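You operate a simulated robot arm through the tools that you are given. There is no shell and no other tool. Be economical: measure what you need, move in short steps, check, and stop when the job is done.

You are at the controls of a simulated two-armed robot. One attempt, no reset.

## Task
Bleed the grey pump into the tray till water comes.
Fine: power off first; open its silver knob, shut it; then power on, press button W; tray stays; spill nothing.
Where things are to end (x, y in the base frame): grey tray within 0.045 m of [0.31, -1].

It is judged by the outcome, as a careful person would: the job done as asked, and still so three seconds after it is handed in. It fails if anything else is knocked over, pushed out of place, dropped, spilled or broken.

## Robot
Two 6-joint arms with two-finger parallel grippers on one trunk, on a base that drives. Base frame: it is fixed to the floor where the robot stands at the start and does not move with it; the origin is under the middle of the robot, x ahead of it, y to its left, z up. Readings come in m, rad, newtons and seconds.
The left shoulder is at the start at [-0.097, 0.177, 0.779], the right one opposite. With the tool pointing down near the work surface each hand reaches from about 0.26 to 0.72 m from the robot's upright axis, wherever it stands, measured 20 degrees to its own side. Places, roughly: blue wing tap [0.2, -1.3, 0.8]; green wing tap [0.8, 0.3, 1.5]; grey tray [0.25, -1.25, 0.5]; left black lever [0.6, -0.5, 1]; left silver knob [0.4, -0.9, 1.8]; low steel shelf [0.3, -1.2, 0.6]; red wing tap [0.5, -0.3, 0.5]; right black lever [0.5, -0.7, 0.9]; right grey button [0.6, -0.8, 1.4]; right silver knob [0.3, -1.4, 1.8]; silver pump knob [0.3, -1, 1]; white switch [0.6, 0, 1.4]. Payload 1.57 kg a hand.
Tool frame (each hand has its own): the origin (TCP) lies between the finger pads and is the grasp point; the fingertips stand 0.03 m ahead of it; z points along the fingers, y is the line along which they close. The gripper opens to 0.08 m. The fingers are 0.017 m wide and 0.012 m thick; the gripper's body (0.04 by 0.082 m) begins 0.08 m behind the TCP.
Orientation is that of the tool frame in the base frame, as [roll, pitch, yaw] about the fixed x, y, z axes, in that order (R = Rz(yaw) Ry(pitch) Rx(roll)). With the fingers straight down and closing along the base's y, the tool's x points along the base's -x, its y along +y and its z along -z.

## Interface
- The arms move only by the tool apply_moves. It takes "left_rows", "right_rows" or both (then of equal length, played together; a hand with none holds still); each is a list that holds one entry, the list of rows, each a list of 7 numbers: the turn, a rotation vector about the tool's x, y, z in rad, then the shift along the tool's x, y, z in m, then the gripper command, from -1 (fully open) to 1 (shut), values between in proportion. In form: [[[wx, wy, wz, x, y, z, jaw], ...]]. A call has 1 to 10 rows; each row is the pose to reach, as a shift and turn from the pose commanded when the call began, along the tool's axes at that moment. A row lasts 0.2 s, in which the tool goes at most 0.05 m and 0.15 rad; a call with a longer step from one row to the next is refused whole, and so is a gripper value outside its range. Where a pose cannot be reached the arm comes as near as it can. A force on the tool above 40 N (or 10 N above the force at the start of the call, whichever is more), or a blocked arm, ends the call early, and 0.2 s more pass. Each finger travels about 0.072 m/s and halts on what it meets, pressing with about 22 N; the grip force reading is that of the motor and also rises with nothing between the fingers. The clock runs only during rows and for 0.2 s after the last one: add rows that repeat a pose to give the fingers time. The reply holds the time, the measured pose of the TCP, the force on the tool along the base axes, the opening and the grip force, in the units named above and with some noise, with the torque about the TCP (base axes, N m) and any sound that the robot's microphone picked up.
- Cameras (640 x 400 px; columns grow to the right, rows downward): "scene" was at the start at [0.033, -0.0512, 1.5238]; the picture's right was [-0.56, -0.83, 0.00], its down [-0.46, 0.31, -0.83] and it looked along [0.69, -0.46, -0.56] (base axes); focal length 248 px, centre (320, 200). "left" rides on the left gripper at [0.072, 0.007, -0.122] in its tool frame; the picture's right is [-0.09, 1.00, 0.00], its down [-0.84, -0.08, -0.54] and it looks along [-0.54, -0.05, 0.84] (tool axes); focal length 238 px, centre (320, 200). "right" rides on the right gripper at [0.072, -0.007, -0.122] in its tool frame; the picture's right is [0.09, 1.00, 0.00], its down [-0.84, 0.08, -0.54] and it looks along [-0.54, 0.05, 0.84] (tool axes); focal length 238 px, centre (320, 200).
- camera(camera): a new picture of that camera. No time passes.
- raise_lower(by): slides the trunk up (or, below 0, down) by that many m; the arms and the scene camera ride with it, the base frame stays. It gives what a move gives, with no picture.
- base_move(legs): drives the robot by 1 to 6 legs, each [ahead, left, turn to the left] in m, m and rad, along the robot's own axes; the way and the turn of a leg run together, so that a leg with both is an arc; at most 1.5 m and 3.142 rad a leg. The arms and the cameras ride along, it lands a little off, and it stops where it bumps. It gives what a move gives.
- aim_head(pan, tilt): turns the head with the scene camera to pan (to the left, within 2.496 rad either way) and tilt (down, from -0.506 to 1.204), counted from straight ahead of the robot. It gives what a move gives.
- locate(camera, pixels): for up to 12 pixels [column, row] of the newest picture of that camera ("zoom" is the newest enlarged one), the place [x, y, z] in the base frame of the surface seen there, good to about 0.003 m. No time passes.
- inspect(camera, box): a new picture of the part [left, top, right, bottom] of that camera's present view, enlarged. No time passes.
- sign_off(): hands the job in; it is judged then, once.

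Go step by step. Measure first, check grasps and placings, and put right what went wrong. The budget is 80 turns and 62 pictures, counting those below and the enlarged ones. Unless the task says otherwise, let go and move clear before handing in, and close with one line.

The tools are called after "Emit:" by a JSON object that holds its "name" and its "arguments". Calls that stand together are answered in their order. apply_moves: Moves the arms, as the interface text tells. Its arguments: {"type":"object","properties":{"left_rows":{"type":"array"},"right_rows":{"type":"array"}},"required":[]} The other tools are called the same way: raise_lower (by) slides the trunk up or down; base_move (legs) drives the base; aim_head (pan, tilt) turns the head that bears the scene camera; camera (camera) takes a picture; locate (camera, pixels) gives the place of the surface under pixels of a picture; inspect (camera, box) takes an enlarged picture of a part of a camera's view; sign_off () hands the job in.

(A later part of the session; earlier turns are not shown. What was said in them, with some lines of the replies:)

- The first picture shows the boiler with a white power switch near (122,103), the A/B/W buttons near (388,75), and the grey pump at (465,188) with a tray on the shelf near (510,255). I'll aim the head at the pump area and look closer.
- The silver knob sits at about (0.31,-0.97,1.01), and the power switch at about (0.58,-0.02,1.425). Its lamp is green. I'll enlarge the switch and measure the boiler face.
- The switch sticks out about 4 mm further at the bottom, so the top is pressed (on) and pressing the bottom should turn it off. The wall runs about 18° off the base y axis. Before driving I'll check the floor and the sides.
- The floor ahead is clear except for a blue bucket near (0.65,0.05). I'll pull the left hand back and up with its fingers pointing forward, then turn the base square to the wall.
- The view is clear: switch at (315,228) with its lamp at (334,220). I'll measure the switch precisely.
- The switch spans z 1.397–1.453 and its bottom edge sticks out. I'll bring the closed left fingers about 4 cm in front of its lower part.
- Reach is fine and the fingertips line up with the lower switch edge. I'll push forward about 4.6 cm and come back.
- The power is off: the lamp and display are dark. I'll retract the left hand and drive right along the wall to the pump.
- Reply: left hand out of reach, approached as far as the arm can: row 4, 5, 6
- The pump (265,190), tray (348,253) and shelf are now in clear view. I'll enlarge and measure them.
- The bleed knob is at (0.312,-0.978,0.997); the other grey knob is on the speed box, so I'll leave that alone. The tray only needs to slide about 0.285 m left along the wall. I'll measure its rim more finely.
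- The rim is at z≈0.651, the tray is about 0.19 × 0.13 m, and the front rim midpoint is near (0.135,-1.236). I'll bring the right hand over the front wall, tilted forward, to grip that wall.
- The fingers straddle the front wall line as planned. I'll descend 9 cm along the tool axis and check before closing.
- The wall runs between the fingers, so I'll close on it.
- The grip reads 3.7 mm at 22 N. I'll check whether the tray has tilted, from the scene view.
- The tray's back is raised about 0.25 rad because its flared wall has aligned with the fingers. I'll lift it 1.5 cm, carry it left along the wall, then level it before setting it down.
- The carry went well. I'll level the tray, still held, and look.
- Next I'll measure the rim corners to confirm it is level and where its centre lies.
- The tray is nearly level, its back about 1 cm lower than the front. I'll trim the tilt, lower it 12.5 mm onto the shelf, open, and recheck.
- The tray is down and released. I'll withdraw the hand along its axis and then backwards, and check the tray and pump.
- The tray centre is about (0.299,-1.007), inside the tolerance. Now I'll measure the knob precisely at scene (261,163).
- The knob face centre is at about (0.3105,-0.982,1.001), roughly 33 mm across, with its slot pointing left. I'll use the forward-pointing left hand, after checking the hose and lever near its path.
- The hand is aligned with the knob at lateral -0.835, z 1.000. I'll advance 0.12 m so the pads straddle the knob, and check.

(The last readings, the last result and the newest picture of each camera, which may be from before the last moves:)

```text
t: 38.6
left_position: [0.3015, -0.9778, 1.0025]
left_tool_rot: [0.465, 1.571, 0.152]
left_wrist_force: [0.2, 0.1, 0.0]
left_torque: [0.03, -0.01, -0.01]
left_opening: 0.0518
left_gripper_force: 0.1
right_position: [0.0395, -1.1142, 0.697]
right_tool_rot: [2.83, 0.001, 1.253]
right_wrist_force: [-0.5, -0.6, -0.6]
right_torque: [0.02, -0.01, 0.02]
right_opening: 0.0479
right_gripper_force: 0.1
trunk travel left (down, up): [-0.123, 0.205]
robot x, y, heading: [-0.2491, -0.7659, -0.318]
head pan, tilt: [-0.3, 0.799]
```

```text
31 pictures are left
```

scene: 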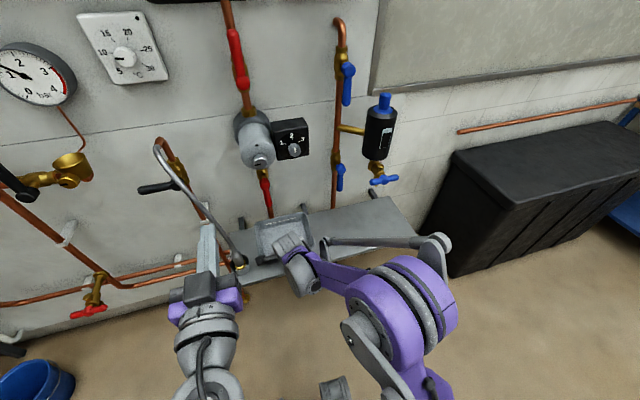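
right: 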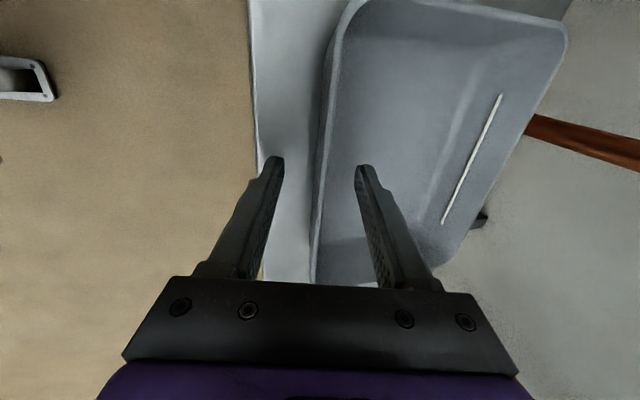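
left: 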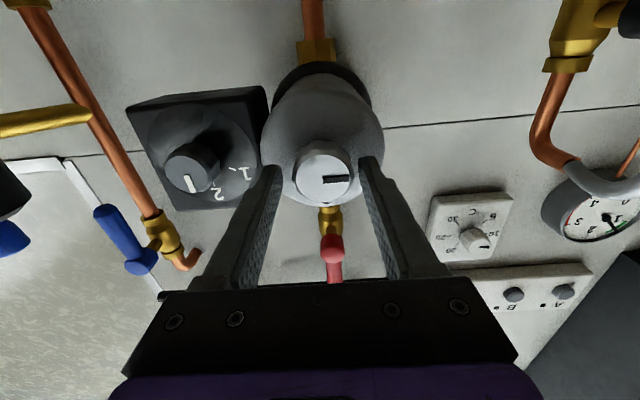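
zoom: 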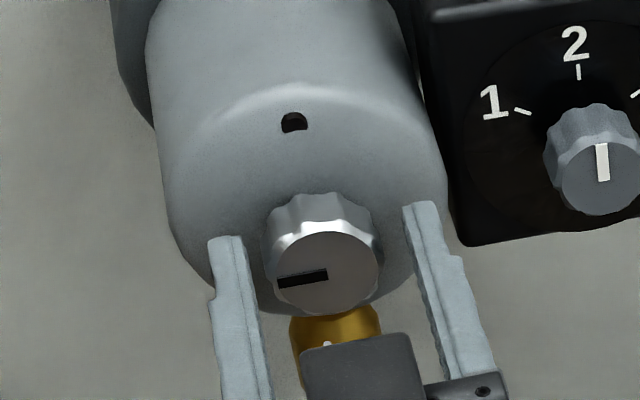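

Both fingers bracket the knob evenly. I'll close on it and turn it anticlockwise (negative about the tool axis), starting with about 40°.

Emit:
{"name": "apply_moves", "arguments": {"left_rows": [[[0, 0, 0, 0, 0, 0, 0.3], [0, 0, 0, 0, 0, 0, 1], [0, 0, 0, 0, 0, 0, 1], [0, 0, -0.14, 0, 0, 0, 1], [0, 0, -0.28, 0, 0, 0, 1], [0, 0, -0.42, 0, 0, 0, 1], [0, 0, -0.56, 0, 0, 0, 1], [0, 0, -0.7, 0, 0, 0, 1], [0, 0, -0.7, 0, 0, 0, 1]]]}}

Emit:
{"name": "inspect", "arguments": {"camera": "scene", "box": [200, 120, 320, 270]}}

```text
t: 40.6
left_position: [0.3027, -0.975, 1.0012]
left_tool_rot: [-1.572, 0.865, -1.884]
left_wrist_force: [3.5, 17.9, -8.0]
left_torque: [0.29, -0.07, 0.74]
left_opening: 0.0376
left_gripper_force: 43.3
right_position: [0.041, -1.1133, 0.6995]
right_tool_rot: [2.831, 0.001, 1.254]
right_wrist_force: [0.7, 0.9, 0.0]
right_torque: [-0.01, 0.03, 0.03]
right_opening: 0.0481
right_gripper_force: 0.0
trunk travel left (down, up): [-0.123, 0.205]
robot x, y, heading: [-0.2508, -0.7637, -0.317]
head pan, tilt: [-0.3, 0.799]
```

```text
2.67 times, centred on (260, 195) of scene
```

zoom: 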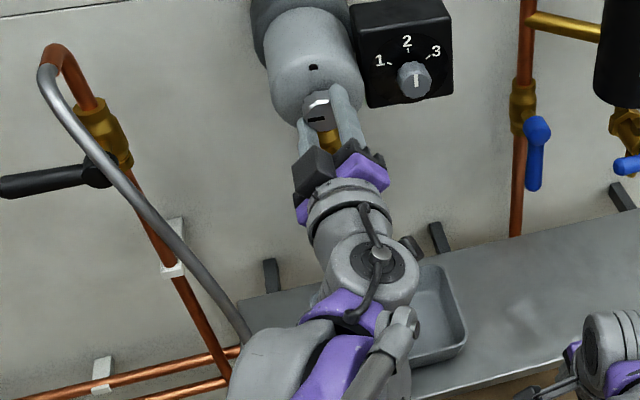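

The sideways force is 18 N, so the grip is a little off centre. I'll zoom in to see whether the knob turned.

Emit:
{"name": "inspect", "arguments": {"camera": "scene", "box": [230, 130, 294, 180]}}

Emit:
{"name": "inspect", "arguments": {"camera": "left", "box": [240, 60, 420, 260]}}

```text
8.00 times, centred on (262, 155) of scene
```

zoom: 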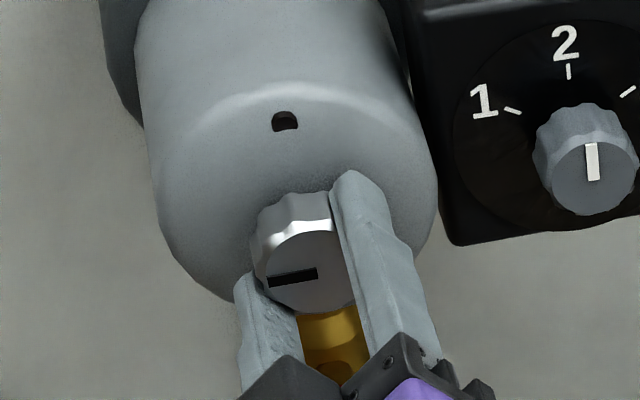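

```text
2.00 times, centred on (330, 160) of left
```

zoom: 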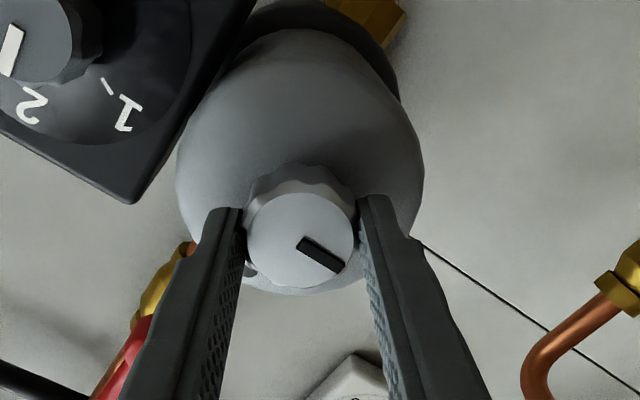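

The knob mark hasn't moved: the fingers slipped, and the hand sits about 2–3 mm too far right. I'll open, return to the start angle, shift left 2.5 mm and grip again.

Emit:
{"name": "apply_moves", "arguments": {"left_rows": [[[0, 0, 0, 0, 0, 0, 0.0], [0, 0, 0.14, 0, 0, 0, -0.3], [0, 0, 0.28, 0, 0, 0, -0.3], [0, 0, 0.42, 0, 0, 0, -0.3], [0, 0, 0.56, -0.001, 0.001, 0, -0.3], [0, 0, 0.7, -0.0016, 0.0019, 0.002, -0.3], [0, 0, 0.7, -0.0016, 0.0019, 0.002, 0.3], [0, 0, 0.7, -0.0016, 0.0019, 0.002, 1], [0, 0, 0.7, -0.0016, 0.0019, 0.002, 1], [0, 0, 0.7, -0.0016, 0.0019, 0.002, 1]]]}}

```text
t: 42.8
left_position: [0.3046, -0.9756, 1.0017]
left_tool_rot: [3.077, 1.57, 2.761]
left_wrist_force: [-1.0, -0.8, -0.1]
left_torque: [0.01, 0.05, -0.07]
left_opening: 0.0374
left_gripper_force: 43.3
right_position: [0.0392, -1.1137, 0.6991]
right_tool_rot: [2.832, 0.0, 1.253]
right_wrist_force: [0.4, 0.0, 0.4]
right_torque: [0.02, 0.01, 0.0]
right_opening: 0.0481
right_gripper_force: 0.1
trunk travel left (down, up): [-0.123, 0.205]
robot x, y, heading: [-0.2522, -0.7631, -0.319]
head pan, tilt: [-0.3, 0.799]
```

The lateral force is now near zero, so the grip is centred. I'll turn anticlockwise again.

Emit:
{"name": "apply_moves", "arguments": {"left_rows": [[[0, 0, -0.1, 0, 0, 0, 1], [0, 0, -0.2, 0, 0, 0, 1], [0, 0, -0.3, 0, 0, 0, 1], [0, 0, -0.4, 0, 0, 0, 1], [0, 0, -0.5, 0, 0, 0, 1], [0, 0, -0.6, 0, 0, 0, 1]]]}}

Emit:
{"name": "inspect", "arguments": {"camera": "left", "box": [240, 60, 420, 260]}}

```text
t: 44.2
left_position: [0.3054, -0.975, 1.0013]
left_tool_rot: [-1.572, 0.97, -1.886]
left_wrist_force: [0.8, 2.4, -0.1]
left_torque: [0.62, -0.23, 0.15]
left_opening: 0.0373
left_gripper_force: 43.2
right_position: [0.0398, -1.1139, 0.698]
right_tool_rot: [2.832, 0.0, 1.254]
right_wrist_force: [0.5, 0.2, 0.7]
right_torque: [0.03, 0.0, 0.01]
right_opening: 0.0481
right_gripper_force: 0.0
trunk travel left (down, up): [-0.123, 0.205]
robot x, y, heading: [-0.2484, -0.7653, -0.313]
head pan, tilt: [-0.3, 0.799]
```

```text
2.00 times, centred on (330, 160) of left
```

zoom: 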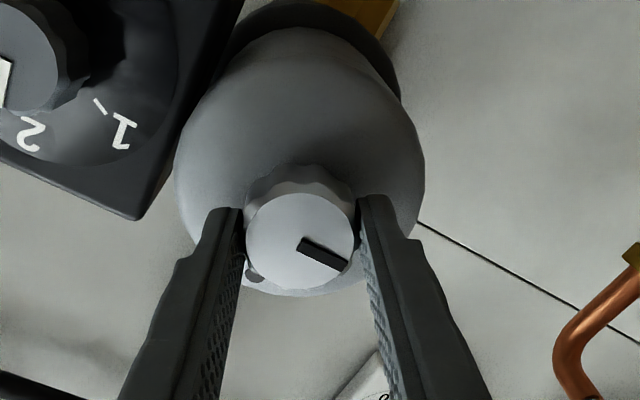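

The torque reached 0.66 N·m and the mark stayed put, so anticlockwise looks blocked by a stop. I'll return the hand and gently try clockwise, watching the torque.

Emit:
{"name": "apply_moves", "arguments": {"left_rows": [[[0, 0, 0.12, 0, 0, 0, 1], [0, 0, 0.24, 0, 0, 0, 1], [0, 0, 0.36, 0, 0, 0, 1], [0, 0, 0.48, 0, 0, 0, 1], [0, 0, 0.48, 0, 0, 0, 1]]]}}

Emit:
{"name": "inspect", "arguments": {"camera": "left", "box": [240, 60, 420, 260]}}

```text
t: 45.4
left_position: [0.304, -0.9758, 1.0024]
left_tool_rot: [-1.573, 1.452, -1.889]
left_wrist_force: [4.3, 1.0, 7.1]
left_torque: [-0.1, -0.46, 0.1]
left_opening: 0.0375
left_gripper_force: 43.7
right_position: [0.0391, -1.1152, 0.7]
right_tool_rot: [2.832, 0.0, 1.254]
right_wrist_force: [-0.2, -0.6, 0.6]
right_torque: [0.0, -0.04, -0.01]
right_opening: 0.0479
right_gripper_force: 0.1
trunk travel left (down, up): [-0.123, 0.205]
robot x, y, heading: [-0.2484, -0.767, -0.312]
head pan, tilt: [-0.3, 0.799]
```

```text
2.00 times, centred on (330, 160) of left
```

zoom: 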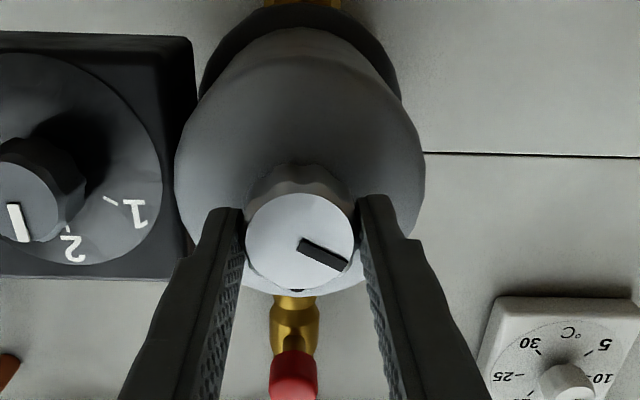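

The knob now turns clockwise with the hand at low torque, so clockwise opens it. I'll keep opening in steps and watch for water.

Emit:
{"name": "apply_moves", "arguments": {"left_rows": [[[0, 0, 0.13, 0, 0, 0, 1], [0, 0, 0.26, 0, 0, 0, 1], [0, 0, 0.39, 0, 0, 0, 1], [0, 0, 0.5, 0, 0, 0, 1]]]}}

Emit:
{"name": "inspect", "arguments": {"camera": "scene", "box": [200, 120, 320, 270]}}

```text
t: 46.4
left_position: [0.3038, -0.9774, 1.0017]
left_tool_rot: [1.572, 1.187, 1.257]
left_wrist_force: [8.1, -7.7, 14.5]
left_torque: [-0.12, -0.33, -0.07]
left_opening: 0.0373
left_gripper_force: 43.4
right_position: [0.0396, -1.1144, 0.6988]
right_tool_rot: [2.83, 0.001, 1.253]
right_wrist_force: [0.6, 0.4, -0.1]
right_torque: [-0.02, -0.01, -0.01]
right_opening: 0.048
right_gripper_force: 0.0
trunk travel left (down, up): [-0.123, 0.205]
robot x, y, heading: [-0.2467, -0.7628, -0.31]
head pan, tilt: [-0.3, 0.799]
```

```text
2.67 times, centred on (260, 195) of scene
```

zoom: 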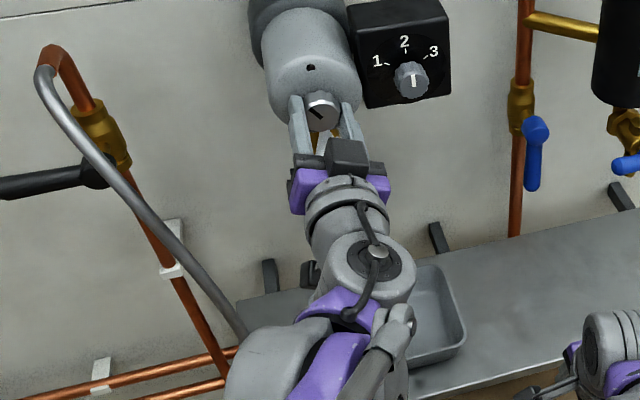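

The slot now points up-left, so it has turned about 55°, with no sound yet. I'll ease the hand up 2 mm to relieve the force and continue clockwise.

Emit:
{"name": "apply_moves", "arguments": {"left_rows": [[[0, 0, 0.12, -0.002, 0, 0, 1], [0, 0, 0.24, -0.002, 0, 0, 1], [0, 0, 0.36, -0.002, 0, 0, 1], [0, 0, 0.48, -0.002, 0, 0, 1], [0, 0, 0.6, -0.002, 0, 0, 1]]]}}

Emit:
{"name": "inspect", "arguments": {"camera": "scene", "box": [200, 120, 320, 270]}}

```text
t: 47.8
left_position: [0.3039, -0.9807, 1.0022]
left_tool_rot: [1.576, 0.593, 1.254]
left_wrist_force: [1.1, -3.4, -9.8]
left_torque: [0.17, 0.69, 0.4]
left_opening: 0.0372
left_gripper_force: 43.5
right_position: [0.0401, -1.1145, 0.6977]
right_tool_rot: [2.83, 0.0, 1.252]
right_wrist_force: [-0.5, 0.1, -0.6]
right_torque: [0.03, 0.01, -0.03]
right_opening: 0.0482
right_gripper_force: 0.0
trunk travel left (down, up): [-0.123, 0.205]
robot x, y, heading: [-0.2485, -0.7651, -0.312]
head pan, tilt: [-0.3, 0.799]
stopped in row 5 (left hand): the force on the tool passed its limit at 41 N (the readings are from after the stop); the commanded pose is now the measured one
```

```text
2.67 times, centred on (260, 195) of scene
```

zoom: 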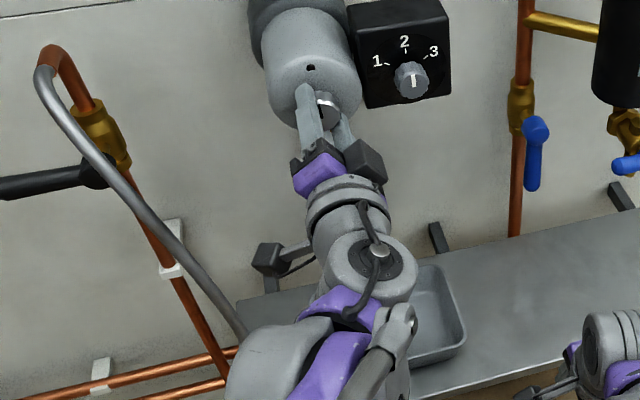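

A force limit stopped the move because the hand had drifted about 4 mm right. I'll open the fingers to relax and see the knob's mark.

Emit:
{"name": "apply_moves", "arguments": {"left_rows": [[[0, 0, 0, 0, 0, 0, 0.2], [0, 0, 0, 0, 0, 0, -0.3], [0, 0, 0, 0, 0, 0, -0.3]]]}}

Emit:
{"name": "inspect", "arguments": {"camera": "left", "box": [240, 60, 420, 260]}}

Emit:
{"name": "inspect", "arguments": {"camera": "scene", "box": [230, 130, 294, 180]}}

```text
t: 48.6
left_position: [0.3036, -0.9783, 1.0037]
left_tool_rot: [1.574, 0.59, 1.255]
left_wrist_force: [0.4, 0.4, -0.5]
left_torque: [0.03, -0.02, -0.01]
left_opening: 0.0519
left_gripper_force: 0.1
right_position: [0.0388, -1.1132, 0.6998]
right_tool_rot: [2.829, -0.001, 1.253]
right_wrist_force: [0.8, 0.4, 0.6]
right_torque: [0.03, 0.02, -0.03]
right_opening: 0.0481
right_gripper_force: 0.0
trunk travel left (down, up): [-0.123, 0.205]
robot x, y, heading: [-0.2492, -0.7656, -0.317]
head pan, tilt: [-0.3, 0.799]
```

```text
2.00 times, centred on (330, 160) of left
```

zoom: 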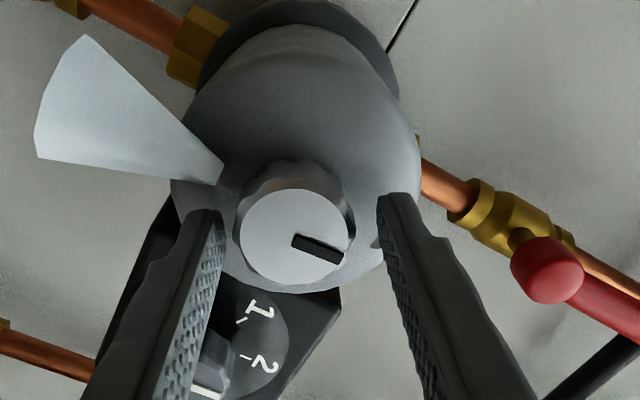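

```text
8.00 times, centred on (262, 155) of scene
```

zoom: 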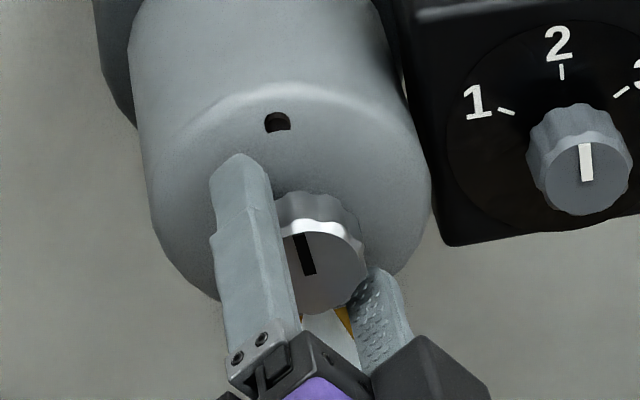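

The slot now points almost straight up, and a white cone of air is jetting from under the knob, so the valve is open. I'll recentre the hand, grip the knob again and wait for water.

Emit:
{"name": "apply_moves", "arguments": {"left_rows": [[[0, 0, 0, 0.002, -0.0005, 0, -0.3], [0, 0, 0, 0.004, -0.001, 0, -0.3], [0, 0, 0, 0.004, -0.001, 0, 0.4], [0, 0, 0, 0.004, -0.001, 0, 1], [0, 0, 0, 0.004, -0.001, 0, 1]]]}}

Emit:
{"name": "camera", "arguments": {"camera": "left"}}

```text
t: 49.8
left_position: [0.3035, -0.9757, 0.9996]
left_tool_rot: [1.574, 0.591, 1.254]
left_wrist_force: [-1.2, -0.7, -4.3]
left_torque: [-0.01, -0.01, -0.31]
left_opening: 0.0373
left_gripper_force: 43.0
right_position: [0.0387, -1.1134, 0.6977]
right_tool_rot: [2.831, -0.001, 1.253]
right_wrist_force: [0.2, 0.2, -0.2]
right_torque: [0.0, -0.04, 0.04]
right_opening: 0.0479
right_gripper_force: 0.2
trunk travel left (down, up): [-0.123, 0.205]
robot x, y, heading: [-0.2488, -0.7672, -0.315]
head pan, tilt: [-0.3, 0.799]
```

```text
21 pictures are left
```

left: 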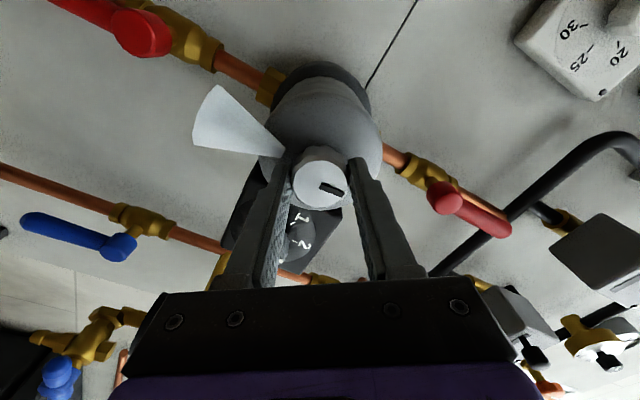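

The jet still looks like air, pointing mostly down towards the tray. I'll hold for 1.2 s and check again.

Emit:
{"name": "apply_moves", "arguments": {"left_rows": [[[0, 0, 0, 0, 0, 0, 1], [0, 0, 0, 0, 0, 0, 1], [0, 0, 0, 0, 0, 0, 1], [0, 0, 0, 0, 0, 0, 1], [0, 0, 0, 0, 0, 0, 1]]]}}

Emit:
{"name": "camera", "arguments": {"camera": "left"}}

```text
t: 51.0
left_position: [0.3048, -0.9761, 0.9996]
left_tool_rot: [1.573, 0.593, 1.256]
left_wrist_force: [-3.9, -0.4, -9.1]
left_torque: [0.09, 0.19, -0.07]
left_opening: 0.0372
left_gripper_force: 43.2
right_position: [0.0384, -1.1144, 0.6993]
right_tool_rot: [2.831, 0.001, 1.252]
right_wrist_force: [-0.3, 1.0, 0.5]
right_torque: [-0.01, 0.03, -0.03]
right_opening: 0.048
right_gripper_force: 0.1
trunk travel left (down, up): [-0.123, 0.205]
robot x, y, heading: [-0.2517, -0.7669, -0.316]
head pan, tilt: [-0.3, 0.799]
```

```text
20 pictures are left
```

left: 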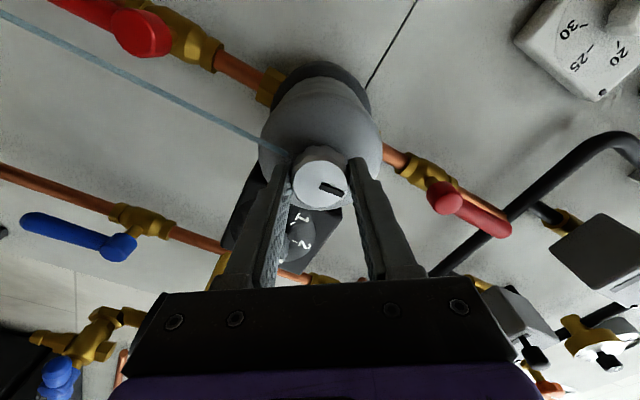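

Water is now streaming, so I'll turn the knob anticlockwise to shut it.

Emit:
{"name": "apply_moves", "arguments": {"left_rows": [[[0, 0, -0.148, -0.0003, 0.0004, 0, 1], [0, 0, -0.296, -0.0005, 0.0008, 0, 1], [0, 0, -0.444, -0.0005, 0.0008, 0, 1], [0, 0, -0.592, -0.0005, 0.0008, 0, 1], [0, 0, -0.74, -0.0005, 0.0008, 0, 1], [0, 0, -0.888, -0.0005, 0.0008, 0, 1], [0, 0, -1.036, -0.0005, 0.0008, 0, 1], [0, 0, -1.184, -0.0005, 0.0008, 0, 1], [0, 0, -1.332, -0.0005, 0.0008, 0, 1], [0, 0, -1.48, -0.0005, 0.0008, 0, 1]]]}}

Emit:
{"name": "camera", "arguments": {"camera": "left"}}

```text
t: 53.2
left_position: [0.3066, -0.9755, 1.002]
left_tool_rot: [-1.576, 1.07, -1.894]
left_wrist_force: [-9.1, -5.0, -15.9]
left_torque: [0.61, 0.72, -0.34]
left_opening: 0.0373
left_gripper_force: 43.1
right_position: [0.0388, -1.1157, 0.6985]
right_tool_rot: [2.832, 0.002, 1.254]
right_wrist_force: [-0.4, -0.1, 0.1]
right_torque: [-0.04, 0.03, -0.01]
right_opening: 0.0478
right_gripper_force: 0.1
trunk travel left (down, up): [-0.123, 0.205]
robot x, y, heading: [-0.2484, -0.7632, -0.315]
head pan, tilt: [-0.3, 0.799]
```

```text
19 pictures are left
```

left: 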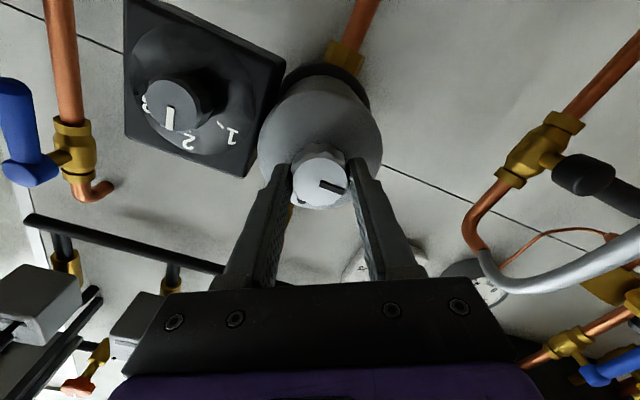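

The stream has stopped. I'll nudge it another 0.15 rad against the stop, then open and check the mark and the tray.

Emit:
{"name": "apply_moves", "arguments": {"left_rows": [[[0, 0, -0.08, 0, 0, 0, 1], [0, 0, -0.15, 0, 0, 0, 1], [0, 0, -0.15, 0, 0, 0, 0.4], [0, 0, -0.15, 0, 0, 0, -0.3], [0, 0, -0.15, 0, 0, 0, -0.3]]]}}

Emit:
{"name": "inspect", "arguments": {"camera": "scene", "box": [230, 130, 294, 180]}}

```text
t: 54.4
left_position: [0.3043, -0.975, 1.0007]
left_tool_rot: [-1.574, 0.921, -1.892]
left_wrist_force: [0.4, -0.5, -0.7]
left_torque: [-0.01, -0.01, 0.02]
left_opening: 0.0519
left_gripper_force: 0.1
right_position: [0.0401, -1.1135, 0.6993]
right_tool_rot: [2.832, 0.002, 1.253]
right_wrist_force: [-0.8, -0.7, 0.1]
right_torque: [0.03, 0.03, 0.02]
right_opening: 0.0477
right_gripper_force: 0.1
trunk travel left (down, up): [-0.123, 0.205]
robot x, y, heading: [-0.2486, -0.7665, -0.315]
head pan, tilt: [-0.3, 0.799]
```

```text
8.00 times, centred on (262, 155) of scene
```

zoom: 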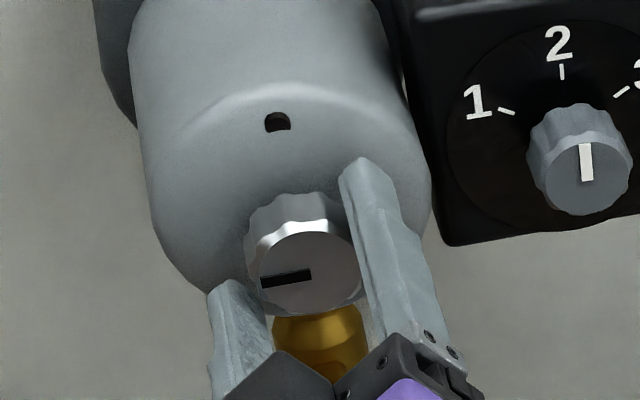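

The mark is back at its original position and nothing is dripping. I'll back the left hand off, square it up, then check the tray.

Emit:
{"name": "apply_moves", "arguments": {"left_rows": [[[0, 0, 0, 0, 0, -0.04, -0.3], [0, 0, 0, 0, 0, -0.08, -0.3], [0, 0, 0.13, 0, 0, -0.12, 0], [0, 0, 0.26, 0, 0, -0.15, 0.5], [0, 0, 0.39, 0, 0, -0.17, 1], [0, 0, 0.52, 0, 0, -0.17, 1], [0, 0, 0.65, 0, 0, -0.17, 1], [0, 0, 0.65, 0, 0, -0.17, 1]]]}}

Emit:
{"name": "raise_lower", "arguments": {"by": 0.2}}

Emit:
{"name": "camera", "arguments": {"camera": "scene"}}

```text
t: 56.2
left_position: [0.1431, -0.9232, 1.0014]
left_tool_rot: [2.602, 1.567, 2.286]
left_wrist_force: [0.9, 0.0, -0.6]
left_torque: [-0.01, -0.01, 0.02]
left_opening: 0.0001
left_gripper_force: 21.3
right_position: [0.0389, -1.1131, 0.6992]
right_tool_rot: [2.83, 0.001, 1.253]
right_wrist_force: [0.1, 0.3, 0.3]
right_torque: [0.02, 0.01, -0.01]
right_opening: 0.0476
right_gripper_force: 0.0
trunk travel left (down, up): [-0.123, 0.205]
robot x, y, heading: [-0.2479, -0.7631, -0.317]
head pan, tilt: [-0.3, 0.799]
```

```text
t: 58.4
left_position: [0.1424, -0.9218, 1.2012]
left_tool_rot: [-2.951, 1.567, 3.015]
left_wrist_force: [0.0, -0.2, -0.2]
left_torque: [-0.03, -0.03, 0.04]
left_opening: 0.0
left_gripper_force: 21.0
right_position: [0.0371, -1.1145, 0.8989]
right_tool_rot: [2.831, 0.001, 1.254]
right_wrist_force: [-0.1, 0.5, -0.3]
right_torque: [0.02, -0.01, 0.02]
right_opening: 0.0479
right_gripper_force: 0.1
trunk travel left (down, up): [-0.323, 0.005]
robot x, y, heading: [-0.2509, -0.7663, -0.313]
head pan, tilt: [-0.3, 0.799]
```

```text
17 pictures are left
```

scene: 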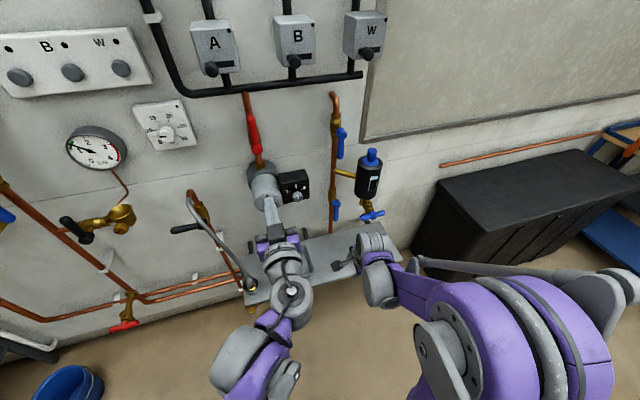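

The pump area is in order. I'll drive 0.8 m left to the boiler and look at the switch.

Emit:
{"name": "base_move", "arguments": {"legs": [[0, 0.8, 0]]}}

Emit:
{"name": "aim_head", "arguments": {"pan": 0.0, "tilt": 0.3}}

Emit:
{"name": "camera", "arguments": {"camera": "scene"}}

```text
t: 65.8
left_position: [0.3907, -0.1576, 1.2013]
left_tool_rot: [-3.086, 1.569, 2.882]
left_wrist_force: [0.5, 0.1, -0.7]
left_torque: [0.0, -0.02, 0.01]
left_opening: 0.0
left_gripper_force: 21.2
right_position: [0.2882, -0.3508, 0.9002]
right_tool_rot: [2.831, -0.001, 1.254]
right_wrist_force: [0.0, 0.1, 0.4]
right_torque: [-0.01, 0.01, 0.0]
right_opening: 0.0481
right_gripper_force: 0.1
trunk travel left (down, up): [-0.323, 0.005]
robot x, y, heading: [-0.0025, -0.0016, -0.318]
head pan, tilt: [-0.3, 0.799]
```

```text
t: 66.7
left_position: [0.3916, -0.1591, 1.2009]
left_tool_rot: [-3.067, 1.569, 2.898]
left_wrist_force: [0.6, -0.1, 0.3]
left_torque: [-0.02, -0.04, 0.0]
left_opening: 0.0001
left_gripper_force: 21.1
right_position: [0.2879, -0.3509, 0.8982]
right_tool_rot: [2.831, 0.0, 1.255]
right_wrist_force: [-0.4, 0.1, 0.0]
right_torque: [-0.01, 0.01, -0.01]
right_opening: 0.0478
right_gripper_force: 0.0
trunk travel left (down, up): [-0.323, 0.005]
robot x, y, heading: [-0.0018, -0.0021, -0.311]
head pan, tilt: [0.0, 0.3]
```

```text
16 pictures are left
```

scene: 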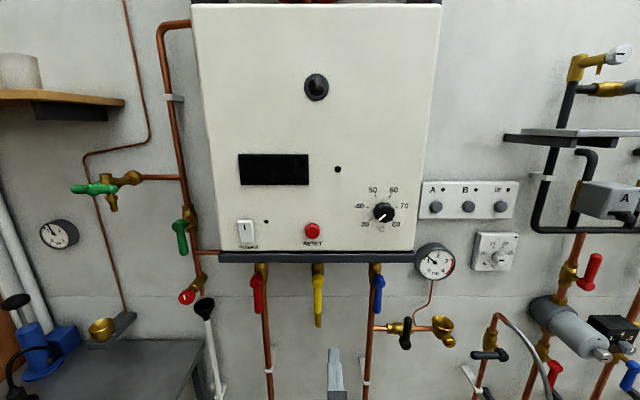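

The boiler is still off. I'll raise the left hand to 4 cm in front of the upper part of the switch.

Emit:
{"name": "apply_moves", "arguments": {"left_rows": [[[0, 0, 0, -0.035, 0.026, 0, 1], [0, 0, 0, -0.07, 0.052, 0, 1], [0, 0, 0, -0.105, 0.078, 0, 1], [0, 0, 0, -0.14, 0.104, 0, 1], [0, 0, 0, -0.175, 0.13, 0.01, 1], [0, 0, 0, -0.205, 0.155, 0.03, 1], [0, 0, 0, -0.23, 0.18, 0.05, 1], [0, 0, 0, -0.24, 0.1912, 0.0639, 1], [0, 0, 0, -0.24, 0.1912, 0.0639, 1]]]}}

Emit:
{"name": "inspect", "arguments": {"camera": "scene", "box": [200, 195, 300, 265]}}

```text
t: 68.7
left_position: [0.5116, 0.0029, 1.4408]
left_tool_rot: [-3.017, 1.567, 2.951]
left_wrist_force: [-0.5, 0.1, -0.3]
left_torque: [0.0, 0.03, -0.04]
left_opening: 0.0
left_gripper_force: 21.6
right_position: [0.2875, -0.35, 0.8982]
right_tool_rot: [2.83, 0.0, 1.255]
right_wrist_force: [0.1, 0.3, 0.4]
right_torque: [-0.02, 0.0, 0.01]
right_opening: 0.048
right_gripper_force: 0.1
trunk travel left (down, up): [-0.323, 0.005]
robot x, y, heading: [-0.0041, -0.0026, -0.314]
head pan, tilt: [0.0, 0.3]
```

```text
5.71 times, centred on (250, 230) of scene
```

zoom: 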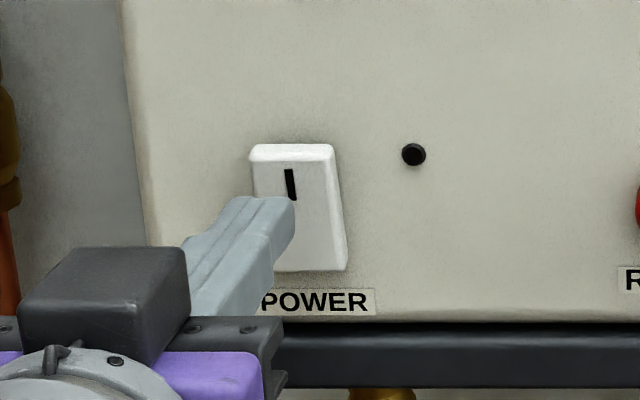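

The fingertips are level with the upper half of the switch. I'll press it and withdraw.

Emit:
{"name": "apply_moves", "arguments": {"left_rows": [[[0, 0, 0, -0.001, 0, 0.02, 1], [0, 0, 0, -0.001, 0, 0.034, 1], [0, 0, 0, -0.001, 0, 0.04, 1], [0, 0, 0, -0.001, 0, 0.044, 1], [0, 0, 0, -0.001, 0, 0.047, 1], [0, 0, 0, -0.001, 0, 0.03, 1], [0, 0, 0, -0.001, 0, -0.01, 1], [0, 0, 0, -0.001, 0, -0.05, 1], [0, 0, 0, 0.02, -0.03, -0.08, 1]]]}}

Emit:
{"name": "camera", "arguments": {"camera": "scene"}}

```text
t: 70.7
left_position: [0.4257, 0.0004, 1.4209]
left_tool_rot: [2.977, 1.569, 2.661]
left_wrist_force: [0.3, 0.1, 0.6]
left_torque: [0.01, 0.0, -0.04]
left_opening: 0.0
left_gripper_force: 21.2
right_position: [0.2872, -0.3501, 0.8997]
right_tool_rot: [2.831, 0.001, 1.255]
right_wrist_force: [-0.3, 0.4, -0.3]
right_torque: [0.01, 0.02, 0.01]
right_opening: 0.0482
right_gripper_force: 0.0
trunk travel left (down, up): [-0.323, 0.005]
robot x, y, heading: [0.0006, -0.0039, -0.313]
head pan, tilt: [0.0, 0.3]
```

```text
14 pictures are left
```

scene: 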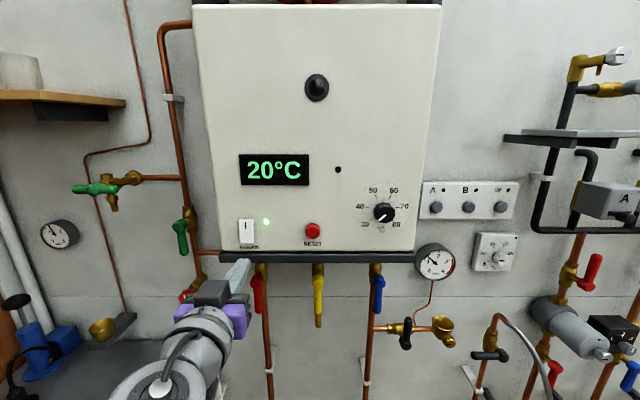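

Power is on: the display reads 20°C and the lamp is green. Next I'll pull the right hand back, drive 0.5 m right and 0.16 m forward, and look at the A/B/W panel.

Emit:
{"name": "apply_moves", "arguments": {"right_rows": [[[0, 0, 0, 0, -0.03, -0.01, -0.2], [0, 0, 0, 0, -0.06, -0.02, -0.2], [0, 0, 0, 0, -0.095, -0.031, -0.2]]]}}

Emit:
{"name": "base_move", "arguments": {"legs": [[0, -0.5, 0], [0.16, 0, 0]]}}

Emit:
{"name": "aim_head", "arguments": {"pan": -0.05, "tilt": 0.3}}

Emit:
{"name": "camera", "arguments": {"camera": "scene"}}

```text
t: 71.5
left_position: [0.4271, -0.0, 1.4216]
left_tool_rot: [-3.045, 1.569, 2.923]
left_wrist_force: [0.4, 0.0, 0.0]
left_torque: [-0.01, 0.0, 0.0]
left_opening: 0.0
left_gripper_force: 21.3
right_position: [0.1928, -0.3173, 0.9002]
right_tool_rot: [2.829, 0.0, 1.257]
right_wrist_force: [0.1, -0.5, -0.3]
right_torque: [-0.03, 0.0, -0.01]
right_opening: 0.0478
right_gripper_force: 0.0
trunk travel left (down, up): [-0.323, 0.005]
robot x, y, heading: [-0.0029, -0.0021, -0.311]
head pan, tilt: [0.0, 0.3]
```

```text
t: 77.4
left_position: [0.4243, -0.5229, 1.4216]
left_tool_rot: [-3.101, 1.57, 2.869]
left_wrist_force: [0.7, 0.2, 0.0]
left_torque: [-0.06, 0.02, 0.02]
left_opening: 0.0001
left_gripper_force: 21.1
right_position: [0.1909, -0.8432, 0.8996]
right_tool_rot: [2.831, -0.002, 1.258]
right_wrist_force: [0.2, 0.5, 0.1]
right_torque: [0.01, -0.01, 0.0]
right_opening: 0.0479
right_gripper_force: 0.0
trunk travel left (down, up): [-0.323, 0.005]
robot x, y, heading: [-0.0029, -0.524, -0.31]
head pan, tilt: [0.0, 0.3]
```

```text
t: 78.1
left_position: [0.4256, -0.5224, 1.4203]
left_tool_rot: [3.123, 1.569, 2.81]
left_wrist_force: [0.6, 0.2, 0.9]
left_torque: [0.01, 0.01, 0.0]
left_opening: 0.0001
left_gripper_force: 21.2
right_position: [0.1923, -0.8429, 0.8992]
right_tool_rot: [2.832, 0.0, 1.256]
right_wrist_force: [0.4, 0.3, -0.4]
right_torque: [-0.05, 0.01, -0.01]
right_opening: 0.0481
right_gripper_force: 0.0
trunk travel left (down, up): [-0.323, 0.005]
robot x, y, heading: [-0.0056, -0.5263, -0.312]
head pan, tilt: [-0.051, 0.3]
```

```text
13 pictures are left
```

scene: 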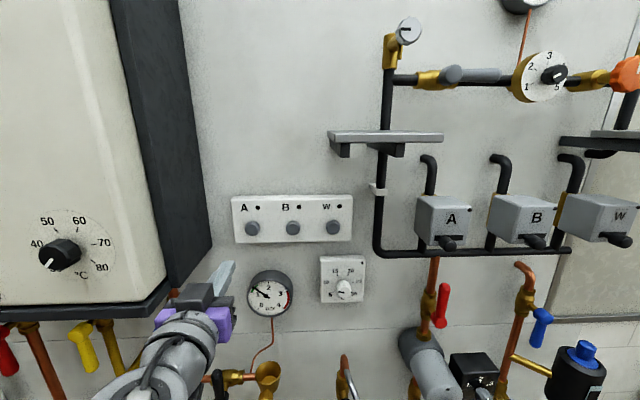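

The W button is at (333,227). I'll measure it and the panel.

Emit:
{"name": "inspect", "arguments": {"camera": "scene", "box": [290, 195, 360, 245]}}

Emit:
{"name": "locate", "arguments": {"camera": "scene", "pixels": [[333, 227], [333, 230], [331, 225], [293, 228], [252, 229], [345, 225], [345, 215], [346, 236], [305, 236], [343, 288], [180, 220]]}}

```text
8.00 times, centred on (325, 220) of scene
```

zoom: 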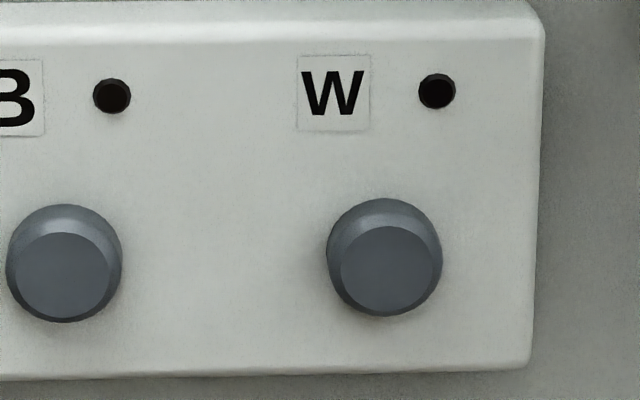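

```text
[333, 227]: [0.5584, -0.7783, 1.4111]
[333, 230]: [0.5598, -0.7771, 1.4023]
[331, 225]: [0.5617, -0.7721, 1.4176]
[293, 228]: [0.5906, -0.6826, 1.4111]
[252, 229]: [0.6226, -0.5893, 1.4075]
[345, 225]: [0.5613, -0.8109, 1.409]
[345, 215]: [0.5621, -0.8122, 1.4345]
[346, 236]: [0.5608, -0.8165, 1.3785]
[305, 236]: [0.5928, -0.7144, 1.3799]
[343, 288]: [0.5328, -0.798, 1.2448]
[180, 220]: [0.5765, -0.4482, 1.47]
```

The W button centre is (0.559,-0.778,1.406) and sticks out about 12 mm. I'll bring the fingertip 3.5 cm in front of it.

Emit:
{"name": "apply_moves", "arguments": {"left_rows": [[[0, 0, 0, 0.003, -0.045, 0, 1], [0, 0, 0, 0.006, -0.09, 0, 1], [0, 0, 0, 0.01, -0.135, 0.01, 1], [0, 0, 0, 0.0138, -0.175, 0.035, 1], [0, 0, 0, 0.0138, -0.201, 0.07, 1], [0, 0, 0, 0.0138, -0.201, 0.11, 1], [0, 0, 0, 0.0138, -0.201, 0.1414, 1], [0, 0, 0, 0.0138, -0.201, 0.1414, 1]]]}}

Emit:
{"name": "inspect", "arguments": {"camera": "scene", "box": [280, 190, 376, 250]}}

```text
t: 79.9
left_position: [0.4975, -0.758, 1.4064]
left_tool_rot: [-2.997, 1.567, 2.975]
left_wrist_force: [-0.4, 1.3, 0.4]
left_torque: [0.01, 0.01, 0.02]
left_opening: 0.0
left_gripper_force: 21.1
right_position: [0.1923, -0.8425, 0.9011]
right_tool_rot: [2.832, 0.0, 1.259]
right_wrist_force: [0.5, 0.0, -1.0]
right_torque: [-0.01, 0.01, 0.02]
right_opening: 0.048
right_gripper_force: 0.1
trunk travel left (down, up): [-0.323, 0.005]
robot x, y, heading: [-0.0023, -0.5253, -0.312]
head pan, tilt: [-0.051, 0.3]
```

```text
6.67 times, centred on (328, 220) of scene
```

zoom: 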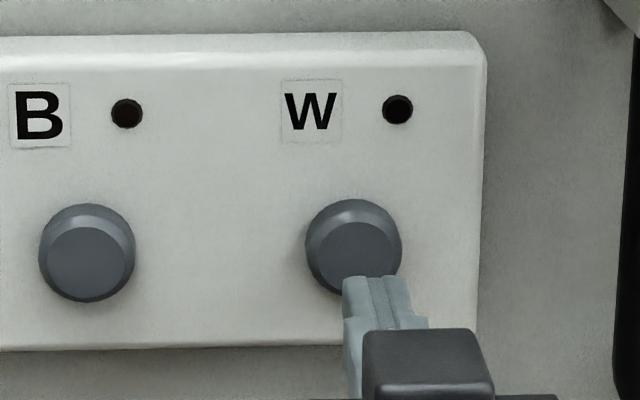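

The tip is on the button's axis. I'll press in about 7 mm and withdraw.

Emit:
{"name": "apply_moves", "arguments": {"left_rows": [[[0, 0, 0, 0, 0, 0.02, 1], [0, 0, 0, 0, 0, 0.032, 1], [0, 0, 0, 0, 0, 0.038, 1], [0, 0, 0, 0, 0, 0.042, 1], [0, 0, 0, 0, 0, 0.042, 1], [0, 0, 0, 0, 0, 0.02, 1], [0, 0, 0, 0, 0, -0.02, 1], [0, 0, 0, 0, 0, -0.06, 1]]]}}

Emit:
{"name": "inspect", "arguments": {"camera": "scene", "box": [220, 180, 380, 280]}}

```text
t: 81.7
left_position: [0.4381, -0.7371, 1.4072]
left_tool_rot: [-2.828, 1.57, 3.141]
left_wrist_force: [0.6, 0.0, 0.1]
left_torque: [0.0, -0.03, -0.02]
left_opening: 0.0005
left_gripper_force: 21.1
right_position: [0.1923, -0.8428, 0.8999]
right_tool_rot: [2.832, 0.001, 1.259]
right_wrist_force: [-0.4, -0.9, 0.0]
right_torque: [-0.01, -0.02, 0.0]
right_opening: 0.048
right_gripper_force: 0.0
trunk travel left (down, up): [-0.323, 0.005]
robot x, y, heading: [-0.0027, -0.5271, -0.314]
head pan, tilt: [-0.051, 0.3]
heard: click
```

```text
4.00 times, centred on (300, 230) of scene
```

zoom: 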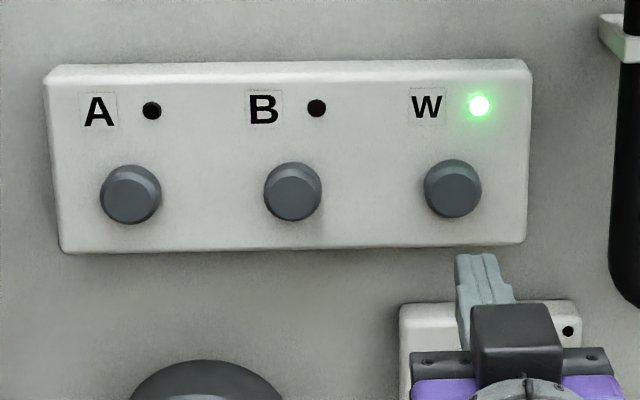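

W clicked and its lamp is green. For a final check of the tray and pump, I'll back the base off and look there.

Emit:
{"name": "base_move", "arguments": {"legs": [[-0.15, 0, 0]]}}

Emit:
{"name": "aim_head", "arguments": {"pan": -0.6, "tilt": 0.7}}

Emit:
{"name": "camera", "arguments": {"camera": "scene"}}

```text
t: 83.0
left_position: [0.3008, -0.6939, 1.4073]
left_tool_rot: [-3.126, 1.569, 2.846]
left_wrist_force: [-0.3, -0.2, -0.1]
left_torque: [0.03, 0.01, -0.04]
left_opening: 0.0
left_gripper_force: 21.6
right_position: [0.0533, -0.7978, 0.8994]
right_tool_rot: [2.832, 0.001, 1.26]
right_wrist_force: [0.4, 0.0, -0.2]
right_torque: [-0.03, -0.01, 0.0]
right_opening: 0.0479
right_gripper_force: 0.1
trunk travel left (down, up): [-0.323, 0.005]
robot x, y, heading: [-0.1427, -0.4766, -0.304]
head pan, tilt: [-0.051, 0.3]
```

```text
t: 84.0
left_position: [0.2999, -0.6932, 1.4079]
left_tool_rot: [-3.105, 1.569, 2.868]
left_wrist_force: [-0.7, -0.1, 0.3]
left_torque: [-0.01, 0.01, 0.01]
left_opening: 0.0
left_gripper_force: 21.0
right_position: [0.0525, -0.797, 0.9]
right_tool_rot: [2.831, 0.0, 1.259]
right_wrist_force: [-0.4, 0.3, 0.1]
right_torque: [-0.01, -0.03, -0.01]
right_opening: 0.0481
right_gripper_force: 0.0
trunk travel left (down, up): [-0.323, 0.005]
robot x, y, heading: [-0.1435, -0.4792, -0.309]
head pan, tilt: [-0.6, 0.7]
```

```text
9 pictures are left
```

scene: 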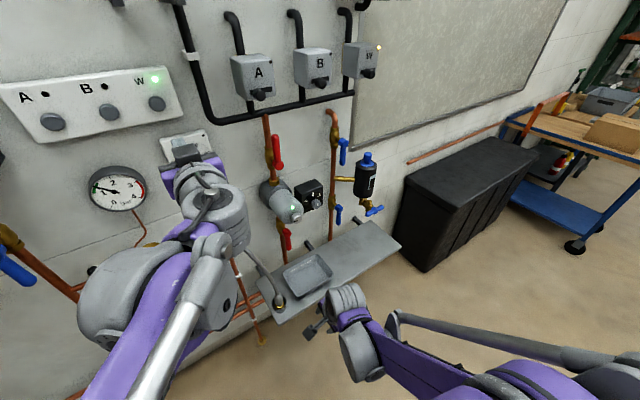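

Emit:
{"name": "inspect", "arguments": {"camera": "scene", "box": [240, 160, 400, 330]}}

Emit:
{"name": "locate", "arguments": {"camera": "scene", "pixels": [[284, 271], [317, 254], [331, 275], [299, 295], [308, 276]]}}

```text
2.35 times, centred on (320, 245) of scene
```

zoom: 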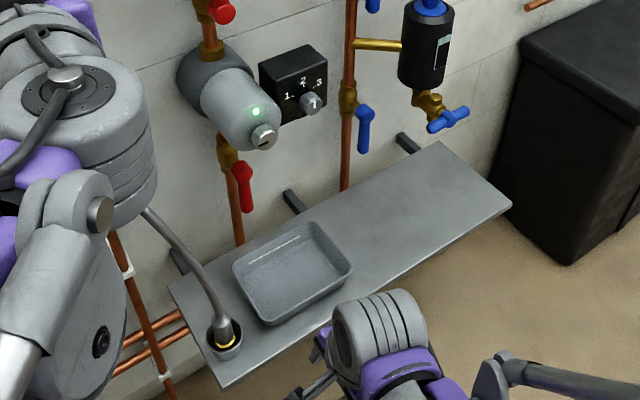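

```text
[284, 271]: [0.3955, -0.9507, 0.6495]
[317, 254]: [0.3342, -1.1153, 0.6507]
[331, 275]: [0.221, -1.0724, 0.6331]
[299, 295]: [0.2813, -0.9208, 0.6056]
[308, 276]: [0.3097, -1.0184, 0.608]
```

The pump's lamp is green, the knob is shut with nothing leaking, the tray is still at about (0.30,-1.01), and both hands are clear. I'm handing in.

Emit:
{"name": "sign_off", "arguments": {}}

```text
The job is handed in.
```

The pump is bled: with the power off and the tray under it, I opened the silver knob until water came, then shut it. Power is back on, W is lit, and I saw no spills.
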